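You operate a simulated robot arm through the tools that you are given. There is no shell and no other tool. Be economical: measure what you need, move in short steps, check, and stop when the job is done.

You are at the controls of a simulated two-armed robot. One attempt, no reset.

Task
Pick up the pale grey box marked "Y25" from the top of the carpeted bench with one hand, pass it to the other hand and put it on the clear spot on the carpeted bench. Set down upright: pale grey box.

It is judged by the outcome, as a careful person would: the job done as asked, and still so three seconds after it is handed in. It fails if anything else is knocked over, pushed out of place, dropped, spilled or broken.

Robot
Two 7-joint arms with two-finger parallel grippers on one trunk, on a base that drives. Base frame: it is fixed to the floor where the robot stands at the start and does not move with it; the origin is under the middle of the robot, x ahead of it, y to its left, z up; the surface under the hand at the start is at about z = 830. Readings come in mm, degrees, newtons and seconds.
The left shoulder is at the start at [60, 189, 1178], the right one opposite. With the tool pointing down near the work surface each hand reaches from about 100 to 640 mm from the robot's upright axis, wherever it stands, measured 20 degrees to its own side. Places, roughly: clear spot on the carpeted bench [1100, 100, 800]. Payload 3.43 kg a hand.
The tool frame of a hand sits at the grasp point between the pads (the TCP): z along the fingers, y along the line on which they close. The tips reach 30 mm beyond it. The gripper opens to 94 mm. The fingers are 28 mm wide and 10 mm thick; the gripper's body (50 by 96 mm) begins 55 mm behind the TCP.
Orientation is that of the tool frame in the base frame, as [roll, pitch, yaw] about the fixed x, y, z axes, in that order (R = Rz(yaw) Ry(pitch) Rx(roll)). With the fingers straight down and closing along the base's y, the tool's x points along the base's -x, its y along +y and its z along -z.

Tools
- The arms move only by the tool arm_command. It takes "left_motion", "right_motion" or both (then of equal length, played together; a hand with none holds still); each is a list of rows, each an object (a shift or turn left out is 0, a gripper value left out holds the last) with "linear": the shift along the tool's x, y, z in mm, a list of three; "delta_rot": the turn, a rotation vector about the tool's x, y, z in degrees, a list of three; "hand": the opening, from 0 (shut) to 1 (fully open). In form: [{"linear": [dx, dy, dz], "delta_rot": [ax, ay, az], "hand": hand}, ...]. A call has 1 to 20 rows; each row is the pose to reach, as a shift and turn from the pose commanded when the call began, along the tool's axes at that moment. A row lasts 0.2 s, in which the tool goes at most 50 mm and 8.6 degrees; a call with a longer step from one row to the next is refused whole, and so is a gripper value outside its range. A pose out of reach is approached as far as the arm can. The call stops where the force on the tool passes 40 N (or 10 N more than at its start, if that is more) or the arm is blocked; 0.2 s more then pass. Each finger travels about 153 mm/s and halts on what it meets, pressing with about 22 N; the grip force reading is that of the motor and also rises with nothing between the fingers. The clock runs only during rows and for 0.2 s after the last one: add rows that repeat a pose to give the fingers time. The reply holds the time, the measured pose of the TCP, the force on the tool along the base axes, the opening and the grip force, in the units named above and with some noise, with the torque about the TCP (base axes, N m) and any sound that the robot's microphone picked up, and new pictures: "views" is both (left out), scene, wrist or none (wrist: the cameras of the hands that moved).
- Cameras (640 x 400 px; columns grow to the right, rows downward): "scene" is now at [-4.9, 48.3, 1724.9]; the picture's right is [0.49, -0.87, 0.00], its down [-0.71, -0.40, -0.59] and it looks along [0.51, 0.29, -0.81] (base axes); focal length 268 px, centre (320, 200). "left" rides on the left gripper at [76, -14, -102] in its tool frame; the picture's right is [0.18, 0.98, 0.00], its down [-0.75, 0.14, -0.64] and it looks along [-0.63, 0.12, 0.77] (tool axes); focal length 243 px, centre (320, 200). "right" rides on the right gripper at [76, 14, -103] in its tool frame; the picture's right is [-0.18, 0.98, 0.00], its down [-0.75, -0.14, -0.64] and it looks along [-0.63, -0.12, 0.77] (tool axes); focal length 243 px, centre (320, 200). There is no depth. A picture from a camera that has moved, and an enlarged one, comes with that camera's place and axes in the base frame and with its lens. The place of the scene camera against the robot may be out by one fixed shift of up to 25 mm in any direction.
- lift_body(by): slides the trunk up (or, below 0, down) by that many mm; the arms and the scene camera ride with it, the base frame stays. It gives what a move gives, with no picture.
- drive_base(legs): drives the robot by 1 to 6 legs, each [ahead, left, turn to the left] in mm, mm and degrees, along the robot's own axes; the way and the turn of a leg run together, so that a leg with both is an arc; at most 1500 mm and 180 degrees a leg. The arms and the cameras ride along, it lands a little off, and it stops where it bumps. It gives what a move gives, and a new picture of the scene camera.
- pan_tilt(pan, tilt): turns the head with the scene camera to pan (to the left, within 86 degrees either way) and tilt (down, from -29 to 69), counted from straight ahead of the robot. It gives what a move gives, and a new picture of the scene camera.
- close_up(camera, box): a new picture of the part [left, top, right, bottom] of that camera's present view, enlarged. It takes no simulated time.
- close_job(): hands the job in; it is judged then, once.

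Go step by step. Nothing tells you exact positions but the pictures and the camera data: compare them with the known pose of the tool, close in by small moves and look again before you grip or let go. The budget is 120 turns and 260 pictures, counting those below and the enlarged ones. Unless the task says otherwise, let go and move clear before handing in, and close with one line.

The tools are called after ">>>" as a command line: name --argument value ..., lists and objects as JSON in quotes. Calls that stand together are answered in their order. arm_command: Moves the arms, as the interface text tells. Its arguments: {"type":"object","properties":{"left_motion":{"type":"array"},"right_motion":{"type":"array"},"views":{"type":"string","enum":["both","scene","wrist","none"]}},"required":[]} The other tools are called the same way: lift_body (by) slides the trunk up or down; drive_base (legs) drives the base; pan_tilt (pan, tilt) turns the head that bears the scene camera; close_up (camera, box) takes an enlarged picture of a part of a camera's view; close_job () hands the job in.

At the start:

```text
time_s: 0.0
left_tool_pos: [407.4, 377.6, 1060.1]
left_tool_rot: [-180.0, 0.1, -180.0]
left_wrist_force: [0.2, -0.3, -0.4]
left_torque: [0.01, 0.0, 0.0]
left_finger_gap: 94.0
left_grip_force: 0.1
right_tool_pos: [347.3, -33.6, 1063.1]
right_tool_rot: [179.9, 0.0, -179.9]
right_wrist_force: [0.4, -0.3, 0.6]
right_torque: [-0.02, -0.04, -0.03]
right_finger_gap: 93.9
right_grip_force: 0.1
trunk travel left (down, up): [-850.0, 140.0]
robot x, y, heading: [-0.3, -1.5, -0.0]
head pan, tilt: [29.3, 54.1]
```

scene: 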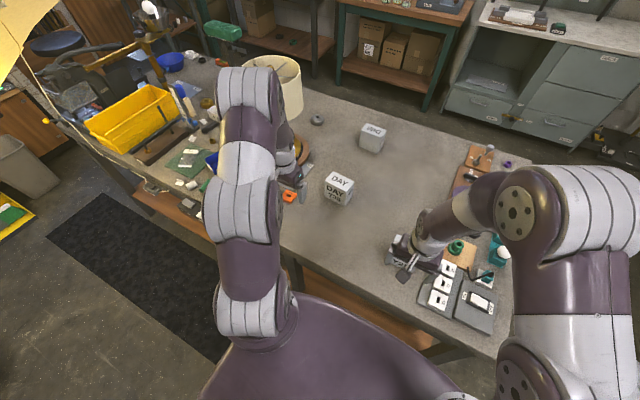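
right: 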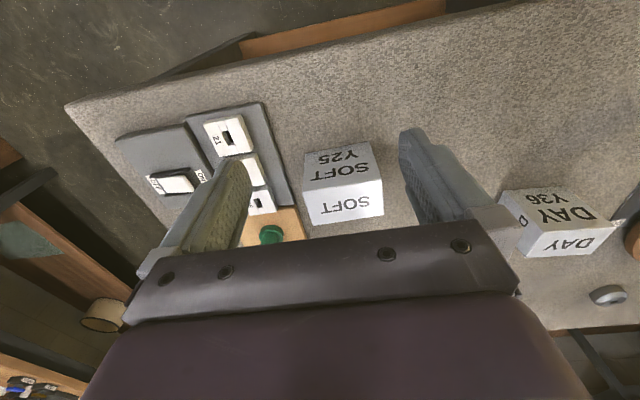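
left: 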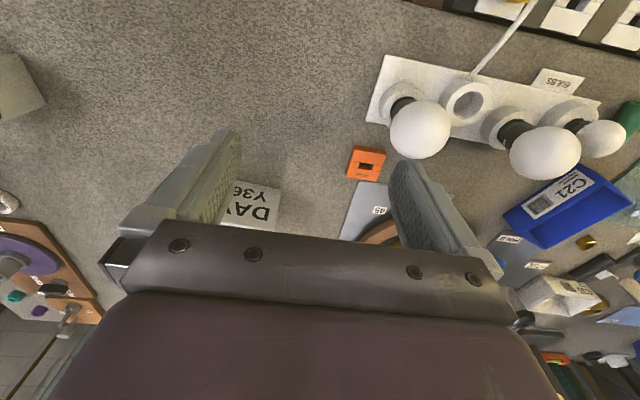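

The Y25 box stands just ahead of the right hand, near the front edge of the bench. The clear spot looks to be near the far edge, so I'll look closely before moving.

>>> close_up --camera "right" --box '[200, 80, 440, 260]'

>>> close_up --camera "scene" --box '[260, 80, 560, 340]'

>>> pan_tilt --pan -25 --tilt 35

```text
2.22 times, centred on (320, 170) of right
camera zoom: at [272.1, -18.1, 1166.6], right [0.18, 0.98, 0.0], down [0.75, -0.14, 0.64], along [0.63, -0.12, -0.77], focal length 539 px, centre (320, 267)
```

zoom: 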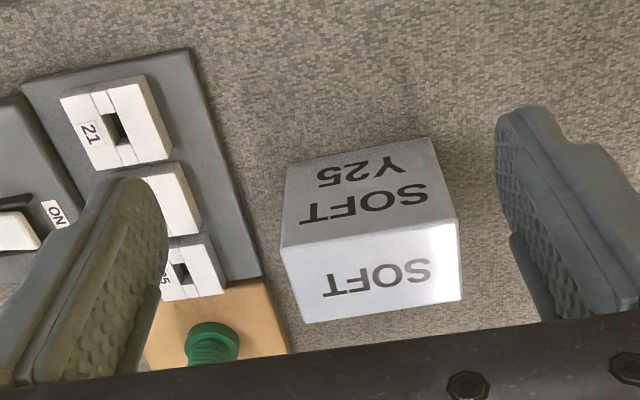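

```text
1.54 times, centred on (410, 210) of scene
camera zoom: at [-4.9, 48.3, 1724.9], right [0.49, -0.87, 0.0], down [-0.71, -0.4, -0.59], along [0.51, 0.29, -0.81], focal length 413 px, centre (182, 185)
```

zoom: 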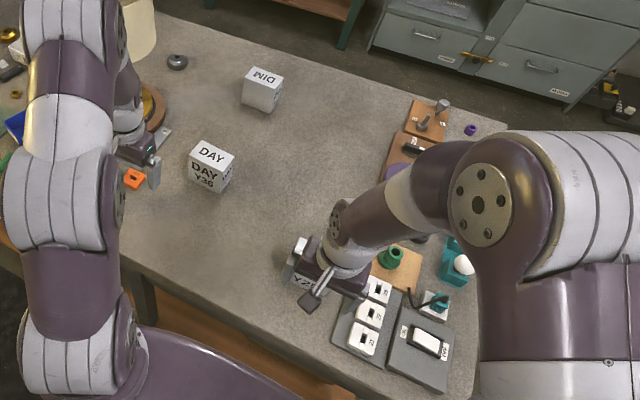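

```text
time_s: 1.2
left_tool_pos: [406.8, 378.5, 1060.9]
left_tool_rot: [-180.0, -0.1, -180.0]
left_wrist_force: [0.0, 0.6, 0.5]
left_torque: [0.0, -0.02, 0.02]
left_finger_gap: 94.1
left_grip_force: 0.1
right_tool_pos: [347.7, -33.3, 1064.0]
right_tool_rot: [180.0, 0.0, -180.0]
right_wrist_force: [0.3, -0.3, -0.6]
right_torque: [-0.01, -0.04, -0.02]
right_finger_gap: 94.1
right_grip_force: 0.0
trunk travel left (down, up): [-850.0, 140.0]
robot x, y, heading: [-2.0, 1.0, -0.2]
head pan, tilt: [-25.0, 35.0]
camera scene: at [11.2, -24.6, 1751.9], right [-0.42, -0.91, 0.0], down [-0.52, 0.24, -0.82], along [0.74, -0.35, -0.57], focal length 268 px, centre (320, 200)
```

scene: 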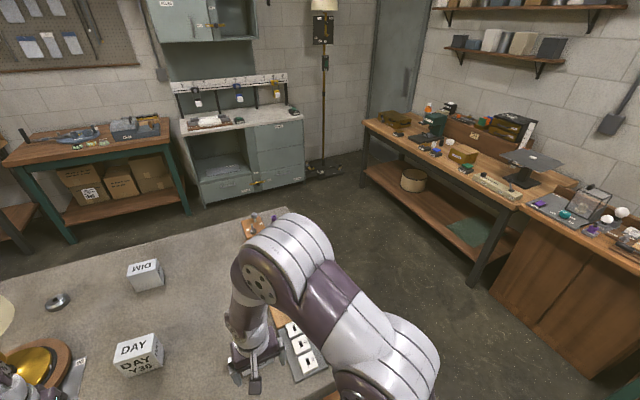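

The box appears to be about 100 mm wide (y), 60 mm deep (x) and 93 mm tall, centred near [482, -25]. I'll turn the right hand so it closes along x, and bring it above the right half of the box.

>>> arm_command --right_motion '[{"linear": [-12, -1, 3], "delta_rot": [0, 0, -8.2]}, {"linear": [-24, -3, 6], "delta_rot": [0, 0, -16.4]}, {"linear": [-37, -4, 9], "delta_rot": [0, 0, -24.6]}, {"linear": [-49, -5, 12], "delta_rot": [0, 0, -32.8]}, {"linear": [-61, -7, 15], "delta_rot": [0, 0, -41]}, {"linear": [-73, -8, 18], "delta_rot": [0, 0, -49.2]}, {"linear": [-86, -9, 21], "delta_rot": [0, 0, -57.4]}, {"linear": [-98, -11, 24], "delta_rot": [0, 0, -65.6]}, {"linear": [-110, -12, 27], "delta_rot": [0, 0, -73.8]}, {"linear": [-122, -13, 30], "delta_rot": [0, 0, -82]}, {"linear": [-134.5, -14.5, 33], "delta_rot": [0, 0, -90]}, {"linear": [-134.5, -14.5, 33], "delta_rot": [0, 0, -90]}]' --views "wrist"

>>> pan_tilt --pan 0 --tilt 55

```text
time_s: 3.8
left_tool_pos: [407.7, 378.7, 1060.5]
left_tool_rot: [-179.9, 0.0, 179.9]
left_wrist_force: [0.1, 0.7, -0.7]
left_torque: [0.01, -0.01, 0.02]
left_finger_gap: 93.9
left_grip_force: 0.0
right_tool_pos: [482.1, -47.2, 1030.2]
right_tool_rot: [179.9, 0.0, -89.9]
right_wrist_force: [0.0, -0.1, -0.7]
right_torque: [-0.02, 0.01, 0.01]
right_finger_gap: 93.9
right_grip_force: 0.1
trunk travel left (down, up): [-850.0, 140.0]
robot x, y, heading: [-1.9, 2.3, 0.2]
head pan, tilt: [-25.0, 35.0]
camera right: at [468.3, -123.3, 1133.1], right [-0.98, 0.18, 0.0], down [0.14, 0.75, 0.64], along [0.12, 0.63, -0.77], focal length 243 px, centre (320, 200)
```

right: 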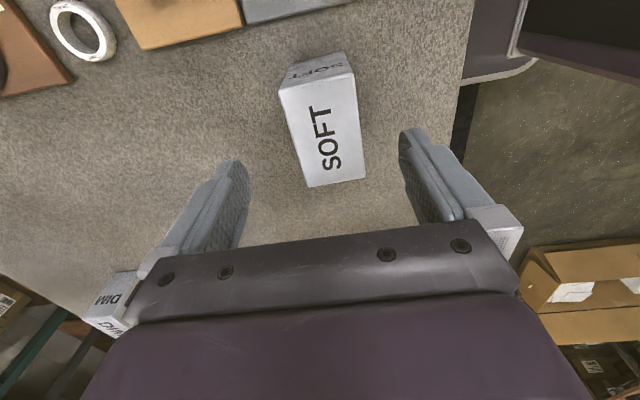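

```text
time_s: 4.7
left_tool_pos: [407.6, 378.7, 1060.1]
left_tool_rot: [-179.9, 0.0, 179.9]
left_wrist_force: [-0.1, -0.3, 0.3]
left_torque: [-0.02, 0.02, -0.03]
left_finger_gap: 94.0
left_grip_force: 0.1
right_tool_pos: [482.4, -48.7, 1030.1]
right_tool_rot: [-179.9, 0.1, -90.0]
right_wrist_force: [-0.5, 0.3, 0.3]
right_torque: [0.02, 0.02, 0.0]
right_finger_gap: 94.4
right_grip_force: 0.0
trunk travel left (down, up): [-850.0, 140.0]
robot x, y, heading: [1.3, 0.4, 0.1]
head pan, tilt: [0.0, 55.0]
camera scene: at [3.6, 12.4, 1723.8], right [0.0, -1.0, 0.0], down [-0.82, 0.0, -0.57], along [0.57, 0.0, -0.82], focal length 268 px, centre (320, 200)
```

scene: 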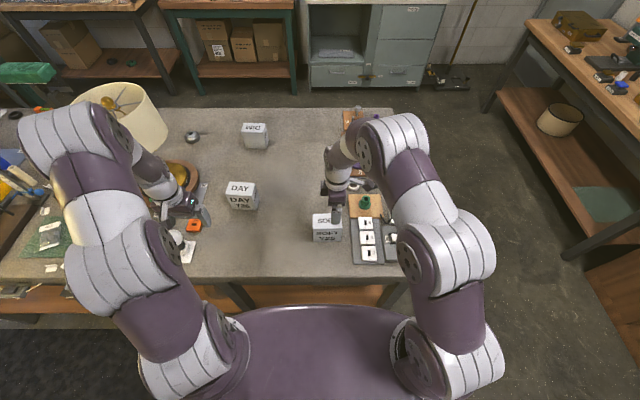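

The second view agrees: the box spans x 449–513 and y −72 to 32, with its top at about 918. I'll descend to TCP z ≈ 890 over its right part and check before gripping.

>>> arm_command --right_motion '[{"linear": [-2, 1, 25]}, {"linear": [-3, 1, 50]}, {"linear": [-3, 1, 75]}, {"linear": [-3, 1, 95]}, {"linear": [-3, 1, 110]}, {"linear": [-3, 1, 125]}, {"linear": [-3, 1, 140]}, {"linear": [-3, 1, 140]}]'

```text
time_s: 6.5
left_tool_pos: [406.5, 378.6, 1060.9]
left_tool_rot: [179.9, 0.0, -180.0]
left_wrist_force: [-0.1, -0.1, 0.1]
left_torque: [-0.01, -0.03, 0.0]
left_finger_gap: 93.9
left_grip_force: 0.1
right_tool_pos: [481.3, -43.5, 890.3]
right_tool_rot: [179.9, 0.0, -90.0]
right_wrist_force: [-0.7, 0.0, 0.4]
right_torque: [-0.02, -0.04, 0.0]
right_finger_gap: 94.2
right_grip_force: 0.1
trunk travel left (down, up): [-850.0, 140.0]
robot x, y, heading: [0.5, -1.3, -0.1]
head pan, tilt: [0.0, 55.0]
camera scene: at [3.2, 12.5, 1723.7], right [0.0, -1.0, 0.0], down [-0.82, 0.0, -0.57], along [0.57, 0.0, -0.82], focal length 268 px, centre (320, 200)
camera right: at [468.1, -119.1, 992.8], right [-0.98, 0.18, 0.0], down [0.14, 0.75, 0.64], along [0.12, 0.63, -0.77], focal length 243 px, centre (320, 200)
```

scene: 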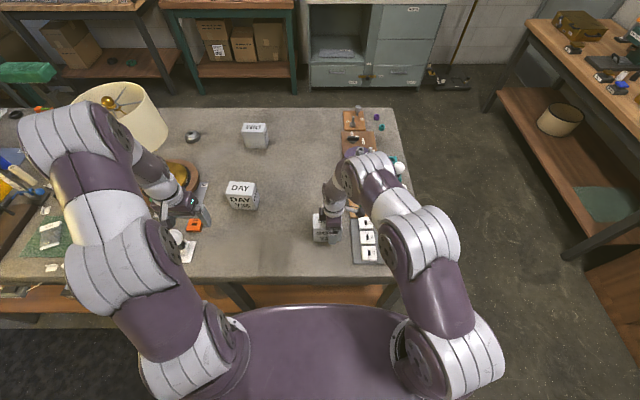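
right: 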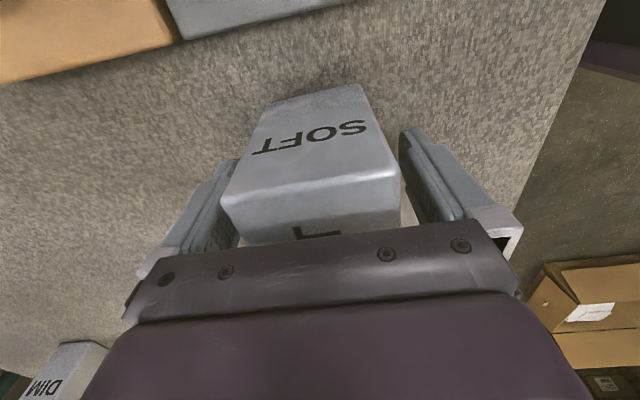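

The box sits between the fingers, roughly centred. Closing the gripper now.

>>> arm_command --right_motion '[{"hand": 0.7}, {"hand": 0.5}, {"hand": 0}, {"hand": 0}, {"hand": 0}]' --views "wrist"

```text
time_s: 7.7
left_tool_pos: [406.7, 379.3, 1060.1]
left_tool_rot: [-179.9, 0.0, 180.0]
left_wrist_force: [-0.1, 0.2, 1.0]
left_torque: [-0.04, 0.01, -0.01]
left_finger_gap: 94.1
left_grip_force: 0.0
right_tool_pos: [481.5, -42.9, 889.2]
right_tool_rot: [-180.0, 0.0, -90.1]
right_wrist_force: [-1.3, 0.1, -1.3]
right_torque: [-0.02, 0.0, 0.0]
right_finger_gap: 66.7
right_grip_force: 21.8
trunk travel left (down, up): [-850.0, 140.0]
robot x, y, heading: [2.9, 2.0, 0.0]
head pan, tilt: [0.0, 55.0]
camera right: at [468.2, -119.1, 992.9], right [-0.98, 0.18, 0.0], down [0.14, 0.75, 0.64], along [0.12, 0.63, -0.77], focal length 243 px, centre (320, 200)
```

right: 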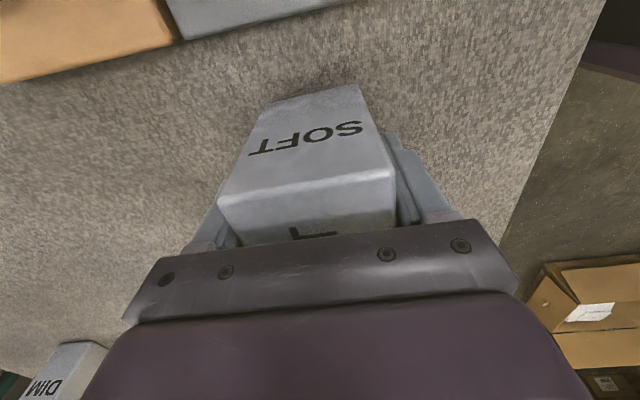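

It is gripped at 66.7 mm. I'll lift a little and check the weight and any tilt.

>>> arm_command --right_motion '[{"linear": [0, 0, -8]}, {"linear": [0, 0, -18]}, {"linear": [0, 0, -30]}, {"linear": [0, 0, -45]}, {"linear": [0, 0, -60]}, {"linear": [0, 0, -60]}]' --views "both"

```text
time_s: 9.1
left_tool_pos: [406.9, 378.6, 1060.5]
left_tool_rot: [180.0, 0.0, 179.9]
left_wrist_force: [-0.1, 1.0, -0.1]
left_torque: [-0.04, -0.01, 0.02]
left_finger_gap: 94.0
left_grip_force: 0.1
right_tool_pos: [482.0, -45.0, 948.8]
right_tool_rot: [-180.0, 0.0, -90.1]
right_wrist_force: [0.7, -0.2, -1.6]
right_torque: [0.0, 0.03, 0.0]
right_finger_gap: 66.6
right_grip_force: 22.1
trunk travel left (down, up): [-850.0, 140.0]
robot x, y, heading: [0.4, 1.9, 0.1]
head pan, tilt: [0.0, 55.0]
camera scene: at [4.0, 12.5, 1723.7], right [0.0, -1.0, 0.0], down [-0.82, 0.0, -0.57], along [0.57, 0.0, -0.82], focal length 268 px, centre (320, 200)
camera right: at [467.9, -120.6, 1052.9], right [-0.98, 0.18, 0.0], down [0.14, 0.75, 0.64], along [0.12, 0.63, -0.77], focal length 243 px, centre (320, 200)
```

scene: 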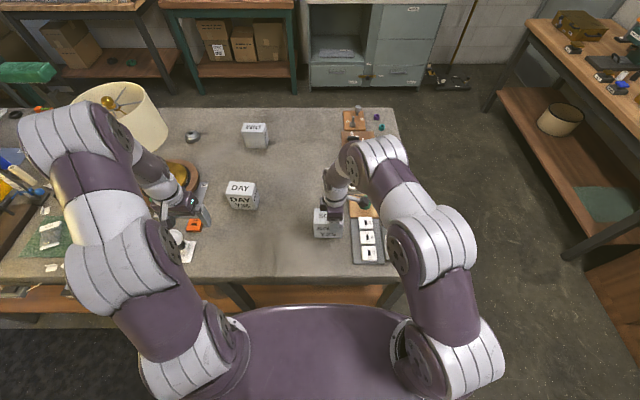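
right: 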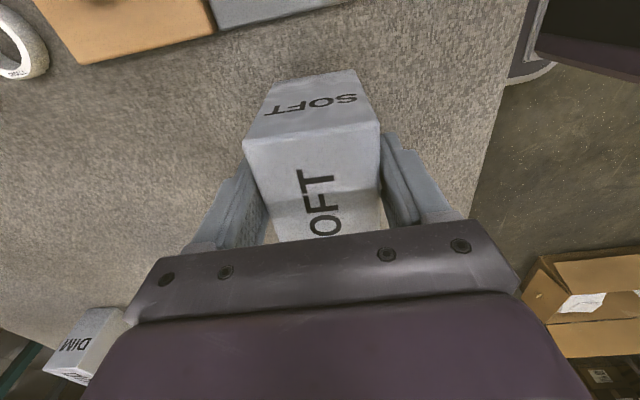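

The box appears to have swung in the grip, so I'll check its tilt closely before doing anything else.

>>> close_up --camera "scene" --box '[270, 170, 400, 270]'

>>> close_up --camera "right" --box '[200, 40, 440, 260]'

```text
4.00 times, centred on (335, 220) of scene
camera zoom: at [4.0, 12.5, 1723.7], right [0.0, -1.0, 0.0], down [-0.82, 0.0, -0.57], along [0.57, 0.0, -0.82], focal length 1074 px, centre (260, 120)
```

zoom: 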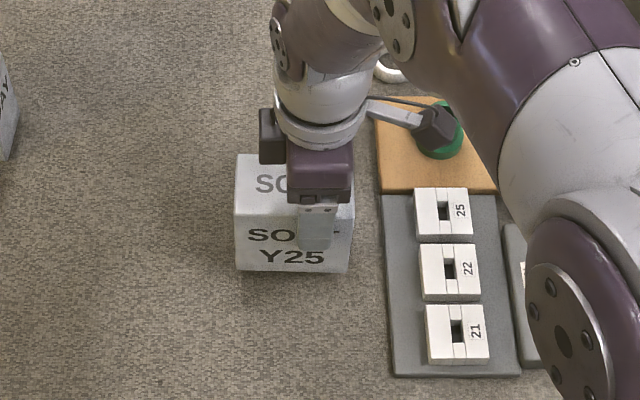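

```text
1.82 times, centred on (320, 150) of right
camera zoom: at [467.9, -120.6, 1052.9], right [-0.98, 0.18, 0.0], down [0.14, 0.75, 0.64], along [0.12, 0.63, -0.77], focal length 441 px, centre (320, 291)
```

zoom: 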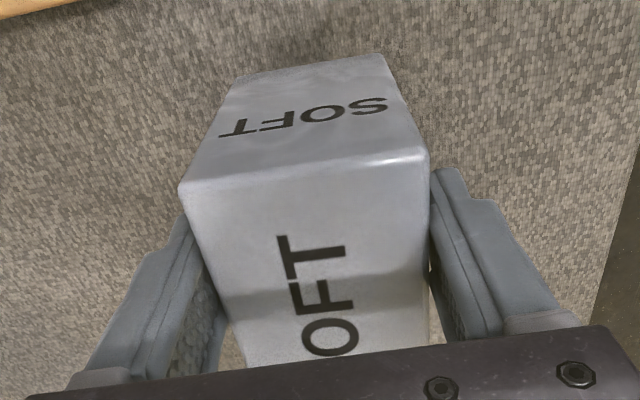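

The box is level, but it slipped about 30 mm down in the grip. I'll hold still briefly to see whether it keeps slipping.

>>> arm_command --right_motion '[{"linear": [0, 0, 0], "hand": 0}, {"linear": [0, 0, 0], "hand": 0}]' --views "wrist"

```text
time_s: 9.7
left_tool_pos: [406.4, 378.2, 1059.6]
left_tool_rot: [180.0, 0.0, -180.0]
left_wrist_force: [0.4, 0.2, 0.5]
left_torque: [0.01, -0.01, -0.01]
left_finger_gap: 93.7
left_grip_force: 0.1
right_tool_pos: [481.9, -45.3, 949.8]
right_tool_rot: [-179.9, 0.0, -90.0]
right_wrist_force: [0.8, 0.3, -1.3]
right_torque: [-0.04, 0.0, -0.01]
right_finger_gap: 66.3
right_grip_force: 21.6
trunk travel left (down, up): [-850.0, 140.0]
robot x, y, heading: [-3.1, 0.5, 0.0]
head pan, tilt: [0.0, 55.0]
camera right: at [467.9, -120.5, 1052.7], right [-0.98, 0.18, 0.0], down [0.14, 0.75, 0.64], along [0.12, 0.63, -0.77], focal length 243 px, centre (320, 200)
```

right: 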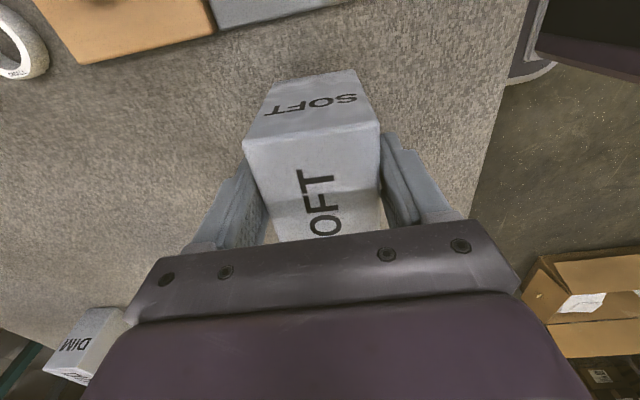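

The slip has stopped. I'll set the box back down gently and regrip deeper, nearer the middle.

>>> arm_command --right_motion '[{"linear": [0, 0, 6]}, {"linear": [0, 0, 12]}, {"linear": [0, 0, 16]}, {"linear": [0, 0, 20]}, {"linear": [0, 0, 20]}]' --views "wrist"

```text
time_s: 10.9
left_tool_pos: [405.9, 378.6, 1060.6]
left_tool_rot: [180.0, 0.0, 180.0]
left_wrist_force: [-0.4, 0.9, 0.0]
left_torque: [0.04, -0.03, -0.01]
left_finger_gap: 93.9
left_grip_force: 0.0
right_tool_pos: [481.2, -43.6, 929.9]
right_tool_rot: [-180.0, 0.0, -89.9]
right_wrist_force: [0.2, -0.4, -0.8]
right_torque: [-0.02, -0.02, -0.02]
right_finger_gap: 66.2
right_grip_force: 21.9
trunk travel left (down, up): [-850.0, 140.0]
robot x, y, heading: [-0.4, 0.3, -0.0]
head pan, tilt: [0.0, 55.0]
camera right: at [467.3, -120.5, 1033.7], right [-0.98, 0.18, 0.0], down [0.14, 0.75, 0.64], along [0.12, 0.63, -0.77], focal length 243 px, centre (320, 200)
```

right: 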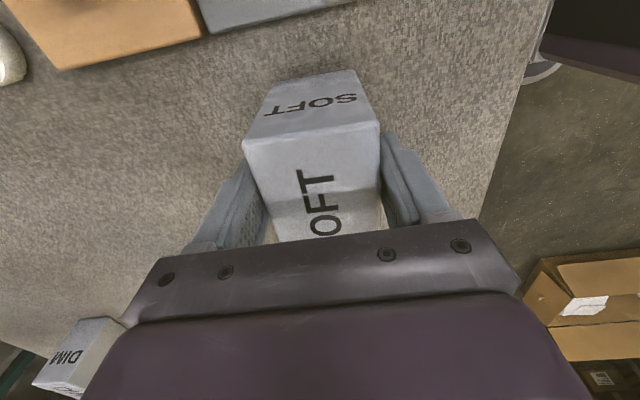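

The box is firm in the grip and came down with the hand. I'll lower in small steps to find the bench.

>>> arm_command --right_motion '[{"linear": [0, 0, 3]}, {"linear": [0, 0, 6]}, {"linear": [0, 0, 8]}, {"linear": [0, 0, 8]}]' --views "wrist"

```text
time_s: 11.9
left_tool_pos: [405.7, 379.3, 1061.6]
left_tool_rot: [179.9, 0.1, 180.0]
left_wrist_force: [0.4, -0.4, -0.5]
left_torque: [0.02, 0.0, -0.01]
left_finger_gap: 94.0
left_grip_force: 0.1
right_tool_pos: [481.5, -45.3, 924.2]
right_tool_rot: [-179.8, 0.1, -90.0]
right_wrist_force: [-2.3, 1.3, 13.7]
right_torque: [-0.14, 0.24, -0.22]
right_finger_gap: 66.4
right_grip_force: 22.6
trunk travel left (down, up): [-850.0, 140.0]
robot x, y, heading: [-0.8, 1.5, -0.2]
head pan, tilt: [0.0, 55.0]
camera right: at [467.2, -120.0, 1027.3], right [-0.98, 0.18, 0.0], down [0.14, 0.75, 0.64], along [0.12, 0.63, -0.77], focal length 243 px, centre (320, 200)
```

right: 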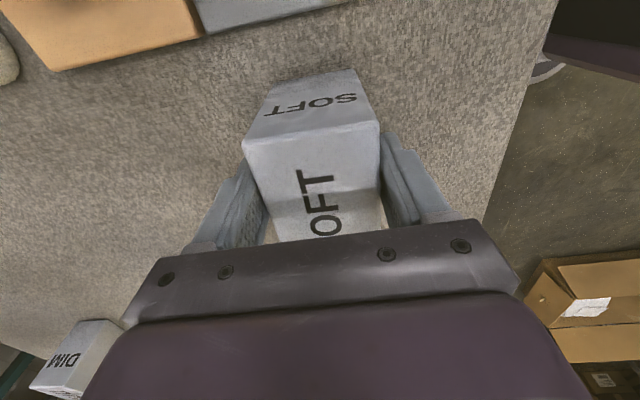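

The bench is found: the grip held 14 N without slipping, with the right hand's TCP level with the box top. I'll lift slowly to handover height while the left hand yaws 90° and comes nearer.

>>> arm_command --right_motion '[{"linear": [0, 0, 4]}, {"linear": [0, 0, 1]}, {"linear": [0, 0, -5]}, {"linear": [0, 0, -15]}, {"linear": [0, 0, -30]}, {"linear": [0, 0, -45]}, {"linear": [0, 0, -60]}, {"linear": [0, 0, -80]}, {"linear": [0, 0, -100]}, {"linear": [0, 0, -120]}, {"linear": [0, 0, -135]}, {"linear": [0, 0, -145]}, {"linear": [0, 0, -145]}]' --left_motion '[{"linear": [0, 0, -10], "delta_rot": [0, 0, 0]}, {"linear": [-4, -12, -20], "delta_rot": [0, 0, 8.2]}, {"linear": [-8, -24, -30], "delta_rot": [0, 0, 16.4]}, {"linear": [-12, -36, -40], "delta_rot": [0, 0, 24.6]}, {"linear": [-16, -48, -50], "delta_rot": [0, 0, 32.8]}, {"linear": [-20, -60, -60], "delta_rot": [0, 0, 41]}, {"linear": [-24, -72, -70], "delta_rot": [0, 0, 49.2]}, {"linear": [-28, -84, -70], "delta_rot": [0, 0, 57.4]}, {"linear": [-32, -96, -70], "delta_rot": [0, 0, 65.6]}, {"linear": [-36, -108, -70], "delta_rot": [0, 0, 73.8]}, {"linear": [-40, -118, -70], "delta_rot": [0, 0, 82]}, {"linear": [-44, -128, -70], "delta_rot": [0, 0, 90]}, {"linear": [-44, -128, -70], "delta_rot": [0, 0, 90]}]'

```text
time_s: 14.7
left_tool_pos: [451.7, 251.8, 1130.3]
left_tool_rot: [180.0, 0.0, 89.9]
left_wrist_force: [0.6, 0.2, 0.3]
left_torque: [0.0, -0.01, 0.03]
left_finger_gap: 93.8
left_grip_force: 0.1
right_tool_pos: [481.3, -44.7, 1068.4]
right_tool_rot: [180.0, -0.1, -90.0]
right_wrist_force: [-0.3, -0.9, -1.7]
right_torque: [-0.03, -0.01, 0.02]
right_finger_gap: 66.1
right_grip_force: 22.4
trunk travel left (down, up): [-850.0, 140.0]
robot x, y, heading: [-1.7, 1.2, 0.1]
head pan, tilt: [0.0, 55.0]
camera scene: at [3.7, 12.6, 1723.7], right [0.0, -1.0, 0.0], down [-0.82, 0.0, -0.57], along [0.57, 0.0, -0.82], focal length 268 px, centre (320, 200)
camera right: at [467.4, -120.4, 1171.5], right [-0.98, 0.18, 0.0], down [0.14, 0.75, 0.64], along [0.12, 0.63, -0.77], focal length 243 px, centre (320, 200)
camera left: at [436.0, 327.1, 1233.5], right [0.98, 0.18, 0.0], down [0.14, -0.75, 0.64], along [0.12, -0.63, -0.77], focal length 243 px, centre (320, 200)
```

scene: 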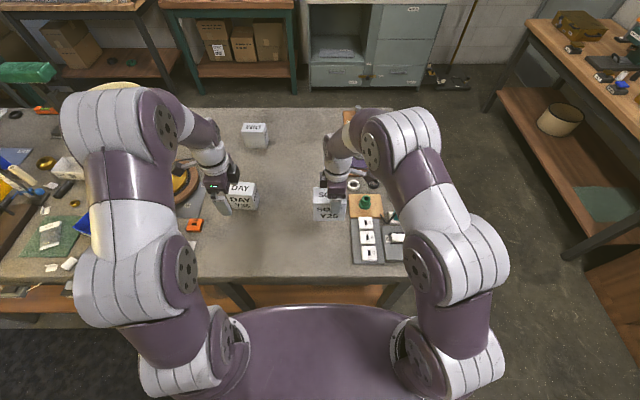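
right: 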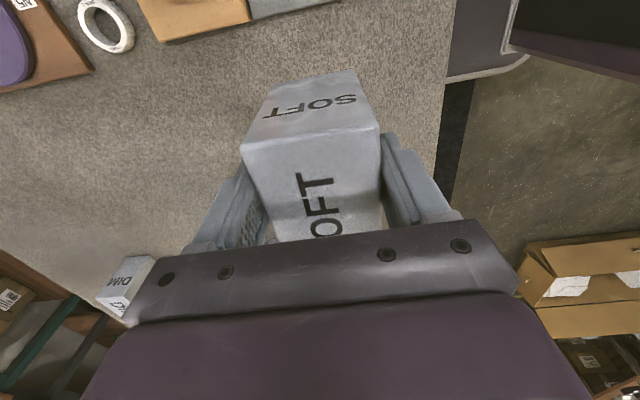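
left: 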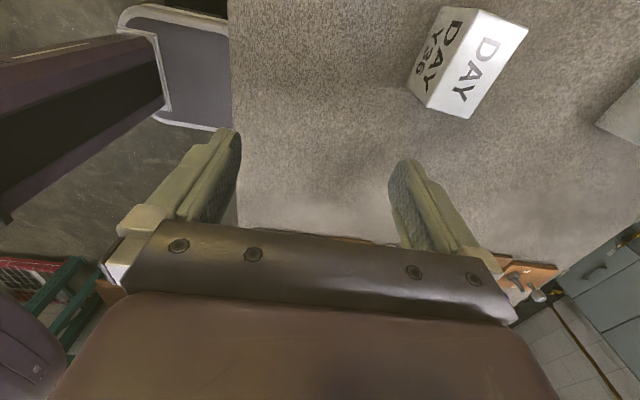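

The box is steady in the right hand, with its top at z ≈ 1065 and centre y ≈ −18. Next, the left hand tilts 40° to a pre-grasp pose up and to the left of the box.

>>> arm_command --left_motion '[{"linear": [-30, 5, 5], "delta_rot": [0, -7, 0]}, {"linear": [-60, 10, 9], "delta_rot": [0, -14, 0]}, {"linear": [-92, 15, 13], "delta_rot": [0, -21, 0]}, {"linear": [-123, 20, 17], "delta_rot": [0, -28, 0]}, {"linear": [-154, 25, 22], "delta_rot": [0, -35, 0]}, {"linear": [-184, 29, 26], "delta_rot": [0, -40, 0]}, {"linear": [-184, 29, 26], "delta_rot": [0, -40, 0]}]'

```text
time_s: 16.3
left_tool_pos: [481.0, 66.1, 1104.7]
left_tool_rot: [-180.0, 40.1, 90.0]
left_wrist_force: [0.2, -1.1, 0.4]
left_torque: [0.0, 0.02, -0.03]
left_finger_gap: 94.2
left_grip_force: 0.1
right_tool_pos: [481.0, -45.1, 1068.2]
right_tool_rot: [180.0, 0.0, -89.9]
right_wrist_force: [-0.6, -0.6, -1.5]
right_torque: [-0.04, 0.0, -0.03]
right_finger_gap: 66.1
right_grip_force: 22.0
trunk travel left (down, up): [-850.0, 140.0]
robot x, y, heading: [-0.8, -0.3, 0.0]
head pan, tilt: [0.0, 55.0]
camera scene: at [3.4, 12.8, 1723.7], right [0.0, -1.0, 0.0], down [-0.82, 0.0, -0.57], along [0.57, 0.0, -0.82], focal length 268 px, centre (320, 200)
camera left: at [466.0, 190.3, 1134.4], right [0.98, 0.14, -0.12], down [0.14, -0.16, 0.98], along [0.12, -0.98, -0.18], focal length 243 px, centre (320, 200)
```

scene: 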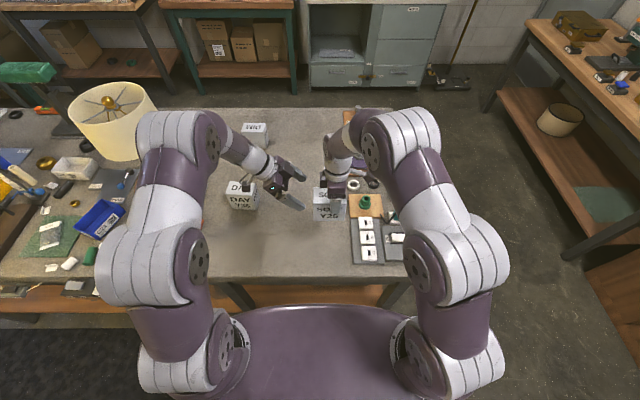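
left: 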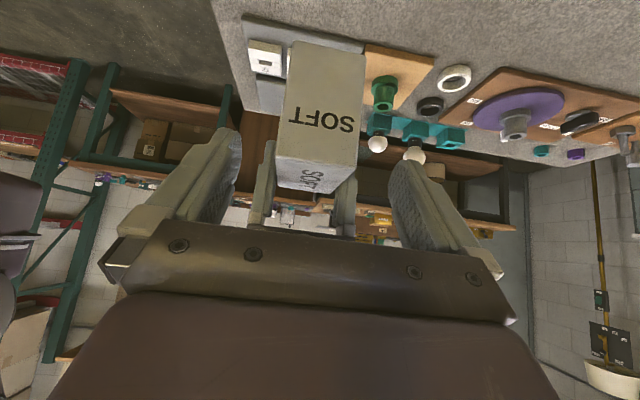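

The box's left end is clearly in view. I'll zoom in to measure it before closing in.

>>> close_up --camera "left" --box '[220, 20, 420, 220]'

>>> close_up --camera "scene" --box '[220, 140, 380, 240]'

```text
2.00 times, centred on (320, 120) of left
camera zoom: at [466.0, 190.3, 1134.4], right [0.98, 0.14, -0.12], down [0.14, -0.16, 0.98], along [0.12, -0.98, -0.18], focal length 485 px, centre (320, 360)
```

zoom: 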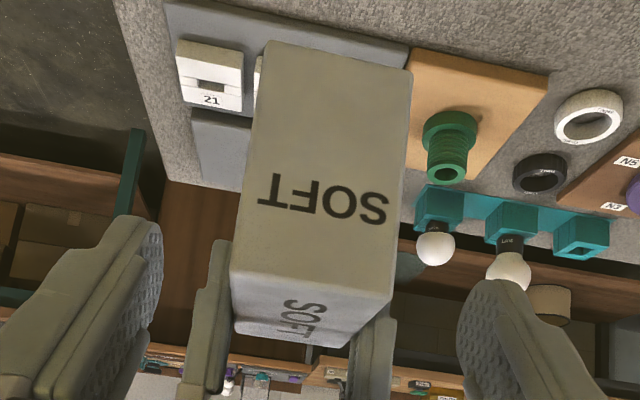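

```text
4.00 times, centred on (300, 190) of scene
camera zoom: at [3.4, 12.8, 1723.7], right [0.0, -1.0, 0.0], down [-0.82, 0.0, -0.57], along [0.57, 0.0, -0.82], focal length 1074 px, centre (400, 240)
```

zoom: 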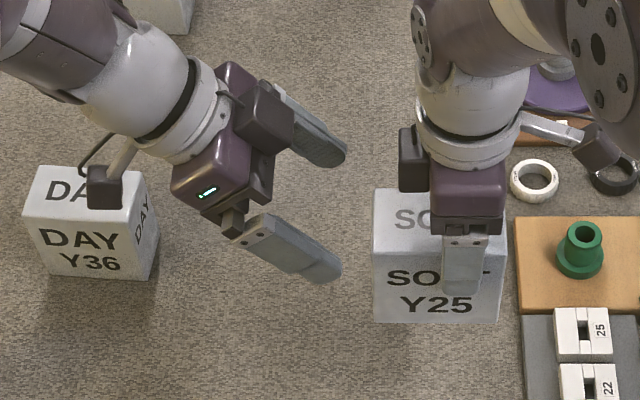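

Refining from this view, the box spans y −72 to about 20, with its top near 1071 and bottom near 973. I'll tilt the left hand to 55° so it stays clear of the right gripper, then look again.

>>> arm_command --left_motion '[{"linear": [15, 0, 5.5], "delta_rot": [0, -7.5, 0]}, {"linear": [30.3, 0, 11.1], "delta_rot": [0, -15, 0]}, {"linear": [30.3, 0, 11.1], "delta_rot": [0, -15, 0]}]' --views "wrist"

```text
time_s: 17.1
left_tool_pos: [460.6, 59.7, 1067.5]
left_tool_rot: [179.2, 51.5, 90.2]
left_wrist_force: [0.3, -0.7, -0.4]
left_torque: [0.03, -0.01, 0.02]
left_finger_gap: 94.3
left_grip_force: 0.0
left hand out of reach, approached as far as the arm can: row 1, 2, 3
right_tool_pos: [481.7, -44.2, 1069.4]
right_tool_rot: [180.0, 0.0, -90.0]
right_wrist_force: [0.6, -0.2, -1.3]
right_torque: [0.01, 0.0, -0.02]
right_finger_gap: 66.2
right_grip_force: 21.6
trunk travel left (down, up): [-850.0, 140.0]
robot x, y, heading: [4.0, -1.2, 0.2]
head pan, tilt: [0.0, 55.0]
camera left: at [443.1, 187.6, 1072.2], right [0.98, 0.13, -0.14], down [0.13, 0.03, 0.99], along [0.13, -0.99, 0.02], focal length 243 px, centre (320, 200)
```

left: 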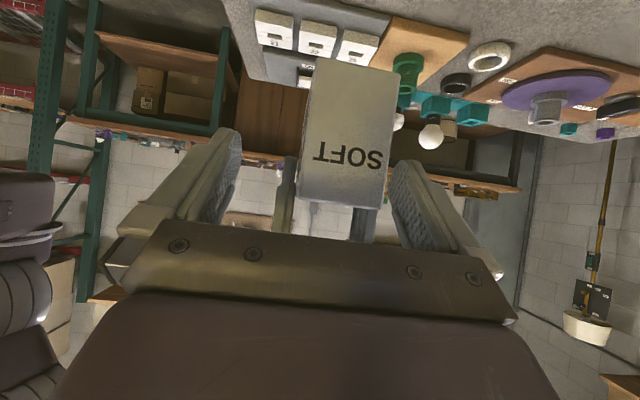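

That much tilt is out of reach for the left arm, so I'll go back to about 45°, slightly further out along the box.

>>> arm_command --left_motion '[{"linear": [-8, 0, 3], "delta_rot": [0, 5, 0]}, {"linear": [-16.8, 0, 6.5], "delta_rot": [0, 10, 0]}, {"linear": [-16.8, 0, 6.5], "delta_rot": [0, 10, 0]}]' --views "none"

```text
time_s: 17.9
left_tool_pos: [460.7, 46.1, 1076.3]
left_tool_rot: [179.3, 41.3, 90.5]
left_wrist_force: [2.7, 21.6, -5.5]
left_torque: [0.37, 0.13, 1.15]
left_finger_gap: 94.1
left_grip_force: 0.1
right_tool_pos: [482.0, -43.7, 1067.2]
right_tool_rot: [180.0, -0.1, -89.9]
right_wrist_force: [-2.0, -21.5, 3.4]
right_torque: [0.17, -0.05, -0.51]
right_finger_gap: 66.7
right_grip_force: 22.2
trunk travel left (down, up): [-850.0, 140.0]
robot x, y, heading: [1.1, -1.7, 0.0]
head pan, tilt: [0.0, 55.0]
```

The clamp shifted my reference, so a fingertip touched the box end at about 21 N. I'll back off along the tool axis right away, then correct x.

>>> arm_command --left_motion '[{"linear": [0, 0, -25]}, {"linear": [0, 0, -50]}, {"linear": [0, 0, -50]}]'

```text
time_s: 18.7
left_tool_pos: [461.0, 78.3, 1113.8]
left_tool_rot: [179.4, 41.4, 90.2]
left_wrist_force: [0.3, -0.2, -0.5]
left_torque: [-0.04, -0.01, -0.03]
left_finger_gap: 94.1
left_grip_force: 0.0
right_tool_pos: [482.1, -44.3, 1067.9]
right_tool_rot: [180.0, -0.1, -89.9]
right_wrist_force: [0.0, 0.3, -1.8]
right_torque: [-0.03, 0.01, 0.0]
right_finger_gap: 66.3
right_grip_force: 22.2
trunk travel left (down, up): [-850.0, 140.0]
robot x, y, heading: [2.9, 0.0, 0.1]
head pan, tilt: [0.0, 55.0]
camera scene: at [4.3, 11.7, 1723.7], right [0.0, -1.0, 0.0], down [-0.82, 0.0, -0.57], along [0.57, 0.0, -0.82], focal length 268 px, centre (320, 200)
camera left: at [443.5, 202.2, 1141.6], right [0.98, 0.15, -0.11], down [0.13, -0.14, 0.98], along [0.13, -0.98, -0.16], focal length 243 px, centre (320, 200)
```

scene: 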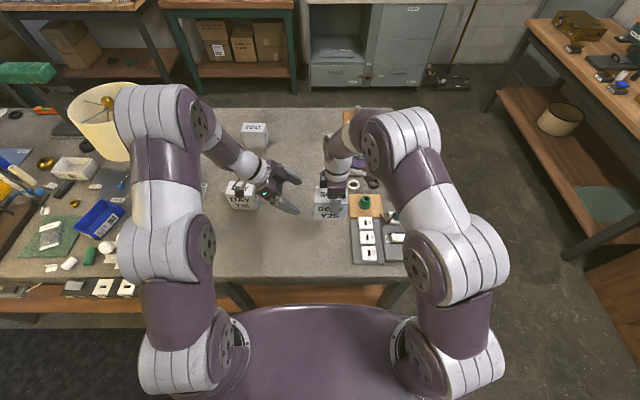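
left: 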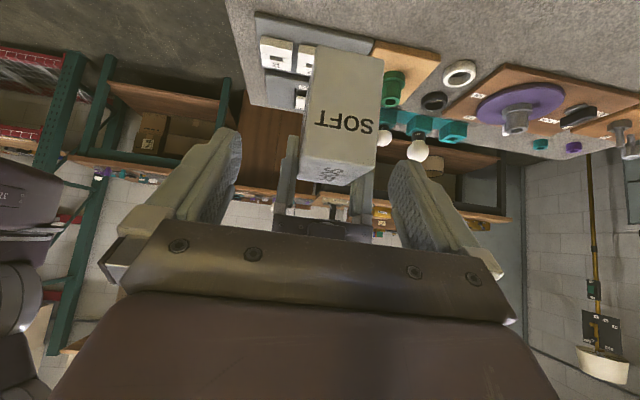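

The box is still held. I'll correct x and bring the left hand to a proper pre-grasp, and check the box's attitude in the right hand.

>>> arm_command --left_motion '[{"linear": [2, 10, 0]}, {"linear": [4.2, 20.5, 10]}, {"linear": [4.2, 20.5, 28]}, {"linear": [4.2, 20.5, 28]}]' --views "wrist"

>>> close_up --camera "right" --box '[200, 40, 440, 260]'

>>> close_up --camera "scene" --box '[240, 140, 380, 240]'

```text
time_s: 19.7
left_tool_pos: [482.0, 63.1, 1090.0]
left_tool_rot: [179.1, 41.4, 90.2]
left_wrist_force: [-0.1, 0.9, -0.4]
left_torque: [0.0, 0.02, 0.0]
left_finger_gap: 93.9
left_grip_force: 0.0
right_tool_pos: [480.7, -44.0, 1068.1]
right_tool_rot: [179.9, 0.0, -90.0]
right_wrist_force: [-0.8, 0.5, -1.9]
right_torque: [-0.07, 0.01, -0.02]
right_finger_gap: 66.3
right_grip_force: 22.7
trunk travel left (down, up): [-850.0, 140.0]
robot x, y, heading: [0.1, 0.6, 0.1]
head pan, tilt: [0.0, 55.0]
camera left: at [464.4, 188.1, 1117.2], right [0.98, 0.15, -0.11], down [0.13, -0.14, 0.98], along [0.13, -0.98, -0.16], focal length 243 px, centre (320, 200)
```

left: 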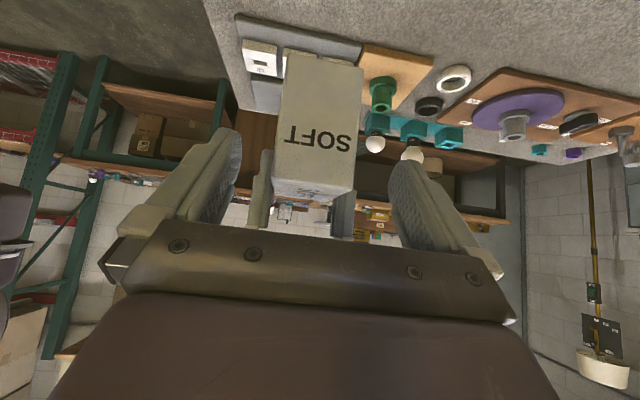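

```text
1.82 times, centred on (320, 150) of right
camera zoom: at [467.3, -120.2, 1171.4], right [-0.98, 0.18, 0.0], down [0.14, 0.75, 0.64], along [0.12, 0.63, -0.77], focal length 441 px, centre (320, 291)
```

zoom: 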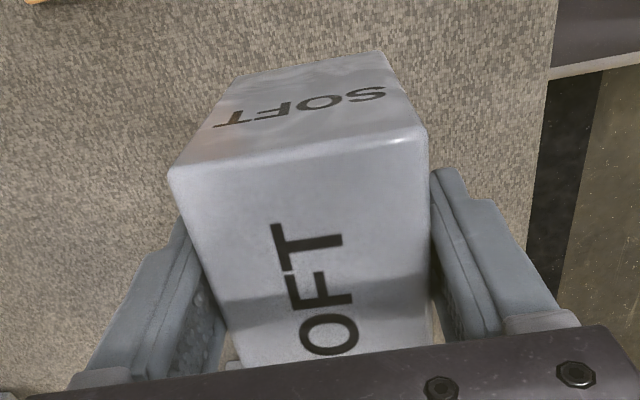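

```text
4.00 times, centred on (310, 190) of scene
camera zoom: at [3.5, 12.8, 1723.7], right [0.0, -1.0, 0.0], down [-0.82, 0.0, -0.57], along [0.57, 0.0, -0.82], focal length 1074 px, centre (360, 240)
```

zoom: 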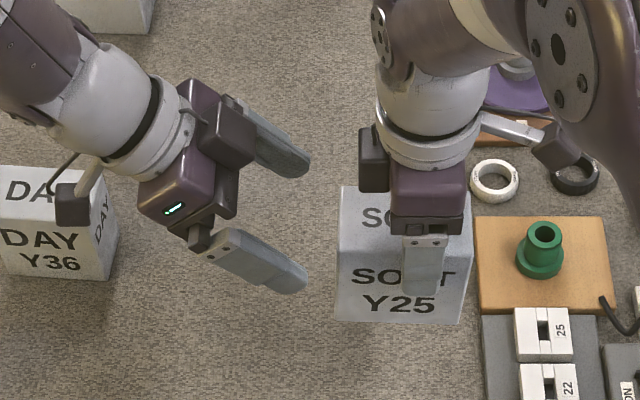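

The left fingers straddle the box end and are well centred. I'll advance along the tool axis in two stages.

>>> arm_command --left_motion '[{"linear": [0, 0, 15]}, {"linear": [0, 0, 30]}, {"linear": [0, 0, 45]}, {"linear": [0, 0, 45]}]' --views "wrist"

>>> close_up --camera "scene" --box '[240, 140, 380, 240]'

```text
time_s: 20.7
left_tool_pos: [481.5, 35.2, 1056.3]
left_tool_rot: [179.2, 41.5, 90.2]
left_wrist_force: [-0.6, -0.4, 0.5]
left_torque: [0.01, 0.02, 0.01]
left_finger_gap: 94.1
left_grip_force: 0.1
right_tool_pos: [481.2, -45.5, 1068.4]
right_tool_rot: [-180.0, 0.0, -90.0]
right_wrist_force: [0.5, 0.4, -1.2]
right_torque: [0.0, 0.04, 0.03]
right_finger_gap: 66.2
right_grip_force: 21.8
trunk travel left (down, up): [-850.0, 140.0]
robot x, y, heading: [-0.1, 0.2, 0.0]
head pan, tilt: [0.0, 55.0]
camera left: at [465.0, 159.8, 1083.5], right [0.98, 0.15, -0.11], down [0.13, -0.14, 0.98], along [0.13, -0.98, -0.16], focal length 243 px, centre (320, 200)
```

left: 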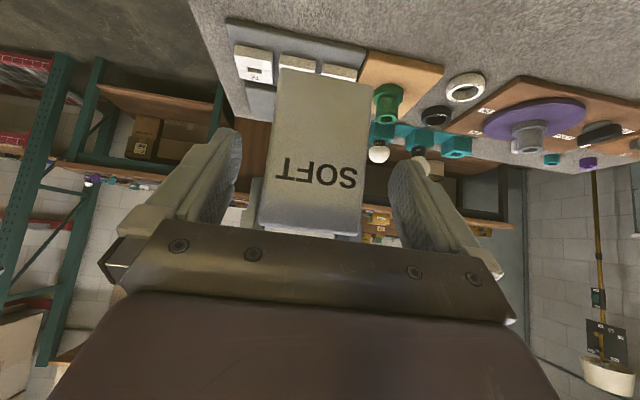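

```text
4.00 times, centred on (310, 190) of scene
camera zoom: at [3.6, 12.5, 1723.7], right [0.0, -1.0, 0.0], down [-0.82, 0.0, -0.57], along [0.57, 0.0, -0.82], focal length 1074 px, centre (360, 240)
```

zoom: 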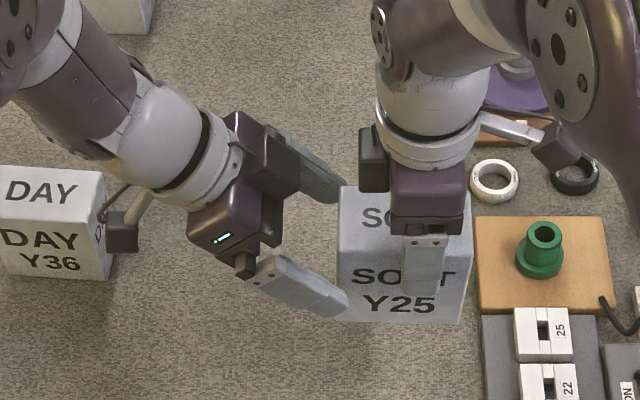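

Clear on both sides. I'll advance the last 35 mm.

>>> arm_command --left_motion '[{"linear": [0, 0, 12]}, {"linear": [0, 0, 24]}, {"linear": [0, 0, 35]}, {"linear": [0, 0, 35]}]' --views "wrist"

>>> close_up --camera "scene" --box '[240, 140, 380, 240]'

```text
time_s: 21.7
left_tool_pos: [481.5, 10.0, 1029.5]
left_tool_rot: [179.2, 41.5, 90.1]
left_wrist_force: [-0.1, 0.0, 1.0]
left_torque: [0.01, 0.02, -0.01]
left_finger_gap: 94.2
left_grip_force: 0.0
right_tool_pos: [481.1, -44.2, 1067.8]
right_tool_rot: [179.9, 0.0, -90.0]
right_wrist_force: [0.3, -0.5, -1.5]
right_torque: [-0.04, 0.01, 0.0]
right_finger_gap: 66.1
right_grip_force: 21.6
trunk travel left (down, up): [-850.0, 140.0]
robot x, y, heading: [0.5, 0.4, -0.1]
head pan, tilt: [0.0, 55.0]
camera left: at [464.9, 135.1, 1056.9], right [0.98, 0.15, -0.11], down [0.13, -0.14, 0.98], along [0.13, -0.98, -0.16], focal length 243 px, centre (320, 200)
```

left: 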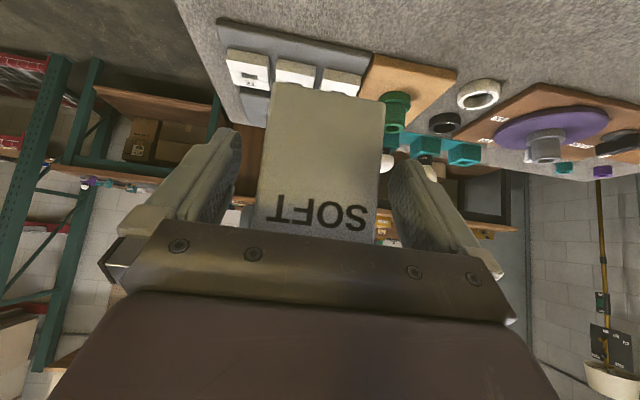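

```text
4.00 times, centred on (310, 190) of scene
camera zoom: at [3.7, 12.5, 1723.7], right [0.0, -1.0, 0.0], down [-0.82, 0.0, -0.57], along [0.57, 0.0, -0.82], focal length 1074 px, centre (360, 240)
```

zoom: 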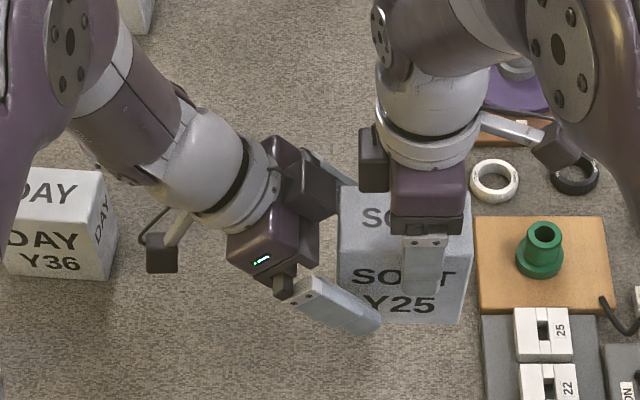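

Aligned. I'll advance 5 mm more and close the left gripper while the right keeps holding.

>>> arm_command --left_motion '[{"linear": [0, 0, 5], "hand": 1}, {"linear": [0, 0, 5], "hand": 0.7}, {"linear": [0, 0, 5], "hand": 0}, {"linear": [0, 0, 5], "hand": 0}, {"linear": [0, 0, 5], "hand": 0}]' --views "wrist"

```text
time_s: 22.9
left_tool_pos: [482.8, 6.9, 1026.0]
left_tool_rot: [179.2, 41.4, 90.3]
left_wrist_force: [-6.1, 1.6, 2.8]
left_torque: [-0.21, 0.15, -0.1]
left_finger_gap: 66.3
left_grip_force: 21.7
right_tool_pos: [481.3, -44.7, 1069.9]
right_tool_rot: [-179.9, 0.0, -90.0]
right_wrist_force: [6.4, -1.2, -4.7]
right_torque: [-0.05, -0.37, -0.26]
right_finger_gap: 66.3
right_grip_force: 22.5
trunk travel left (down, up): [-850.0, 140.0]
robot x, y, heading: [2.4, -0.9, -0.1]
head pan, tilt: [0.0, 55.0]
camera left: at [465.1, 131.6, 1053.4], right [0.98, 0.15, -0.11], down [0.13, -0.14, 0.98], along [0.13, -0.98, -0.16], focal length 243 px, centre (320, 200)
```

left: 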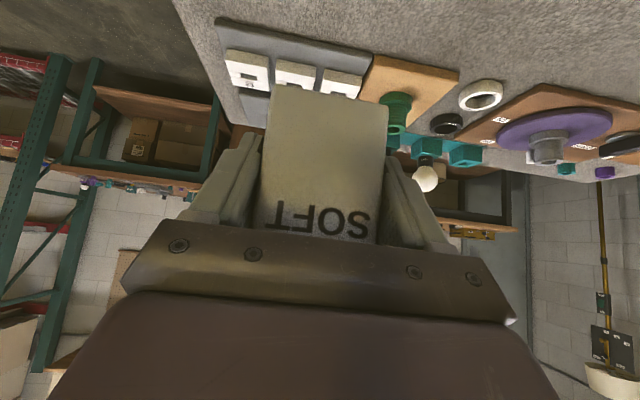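

Both hands hold the box. As insurance against a slip, I'll lower the trunk so the box hangs only a little above the bench before the right hand lets go.

>>> lift_body --by -105

>>> close_up --camera "scene" --box '[180, 120, 420, 270]'

```text
time_s: 24.3
left_tool_pos: [482.5, 7.6, 921.6]
left_tool_rot: [179.3, 41.5, 90.2]
left_wrist_force: [-7.9, 1.5, 1.4]
left_torque: [-0.02, -0.01, -0.24]
left_finger_gap: 66.3
left_grip_force: 21.9
right_tool_pos: [480.2, -45.5, 964.1]
right_tool_rot: [-180.0, 0.0, -90.1]
right_wrist_force: [9.1, -0.8, -2.1]
right_torque: [-0.09, -0.37, -0.17]
right_finger_gap: 66.0
right_grip_force: 21.8
trunk travel left (down, up): [-745.0, 245.0]
robot x, y, heading: [-1.4, 0.8, -0.0]
head pan, tilt: [0.0, 55.0]
```

```text
2.67 times, centred on (300, 195) of scene
camera zoom: at [3.5, 12.4, 1618.8], right [0.0, -1.0, 0.0], down [-0.82, 0.0, -0.57], along [0.57, 0.0, -0.82], focal length 716 px, centre (373, 213)
```

zoom: 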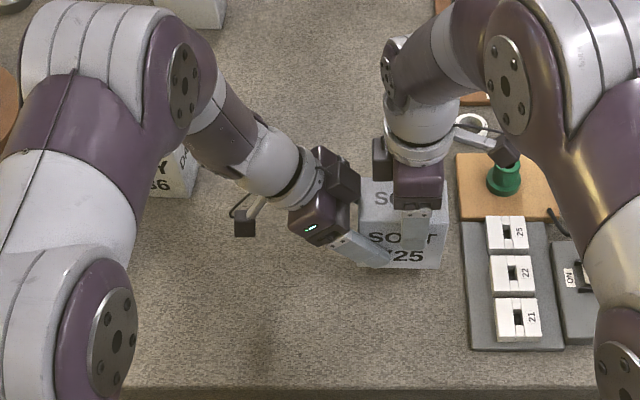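

The box is now about 38 mm above the bench. The right hand opens and I check that the left holds alone.

>>> arm_command --right_motion '[{"hand": 0.78}, {"hand": 1}, {"hand": 1}]' --views "both"

```text
time_s: 25.1
left_tool_pos: [483.3, 6.0, 920.8]
left_tool_rot: [179.1, 41.5, 90.2]
left_wrist_force: [-0.2, 1.1, 0.4]
left_torque: [0.05, -0.01, 0.0]
left_finger_gap: 66.3
left_grip_force: 22.3
right_tool_pos: [481.2, -45.4, 963.2]
right_tool_rot: [-180.0, -0.1, -90.1]
right_wrist_force: [-0.2, -0.4, 0.2]
right_torque: [-0.01, 0.0, 0.02]
right_finger_gap: 93.8
right_grip_force: 0.2
trunk travel left (down, up): [-745.0, 245.0]
robot x, y, heading: [1.8, 0.0, 0.2]
head pan, tilt: [0.0, 55.0]
camera scene: at [3.8, 12.4, 1618.7], right [0.0, -1.0, 0.0], down [-0.82, 0.0, -0.57], along [0.57, 0.0, -0.82], focal length 268 px, centre (320, 200)
camera right: at [467.5, -120.5, 1066.2], right [-0.98, 0.18, 0.0], down [0.14, 0.75, 0.64], along [0.12, 0.63, -0.77], focal length 243 px, centre (320, 200)
```

scene: 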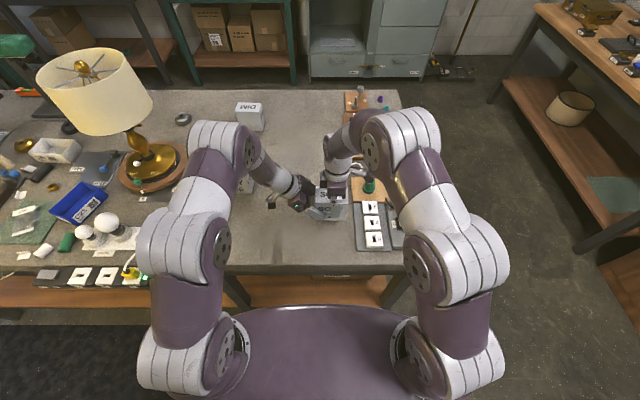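
right: 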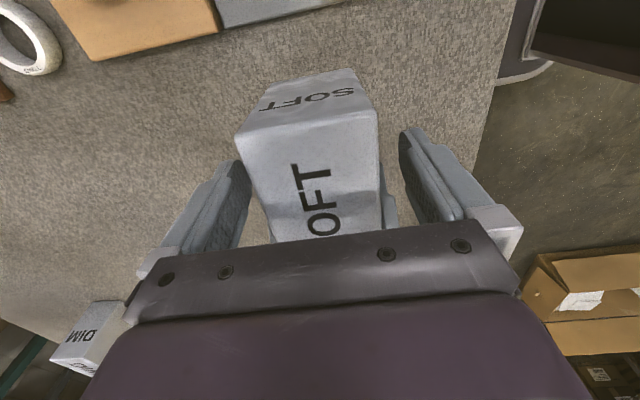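

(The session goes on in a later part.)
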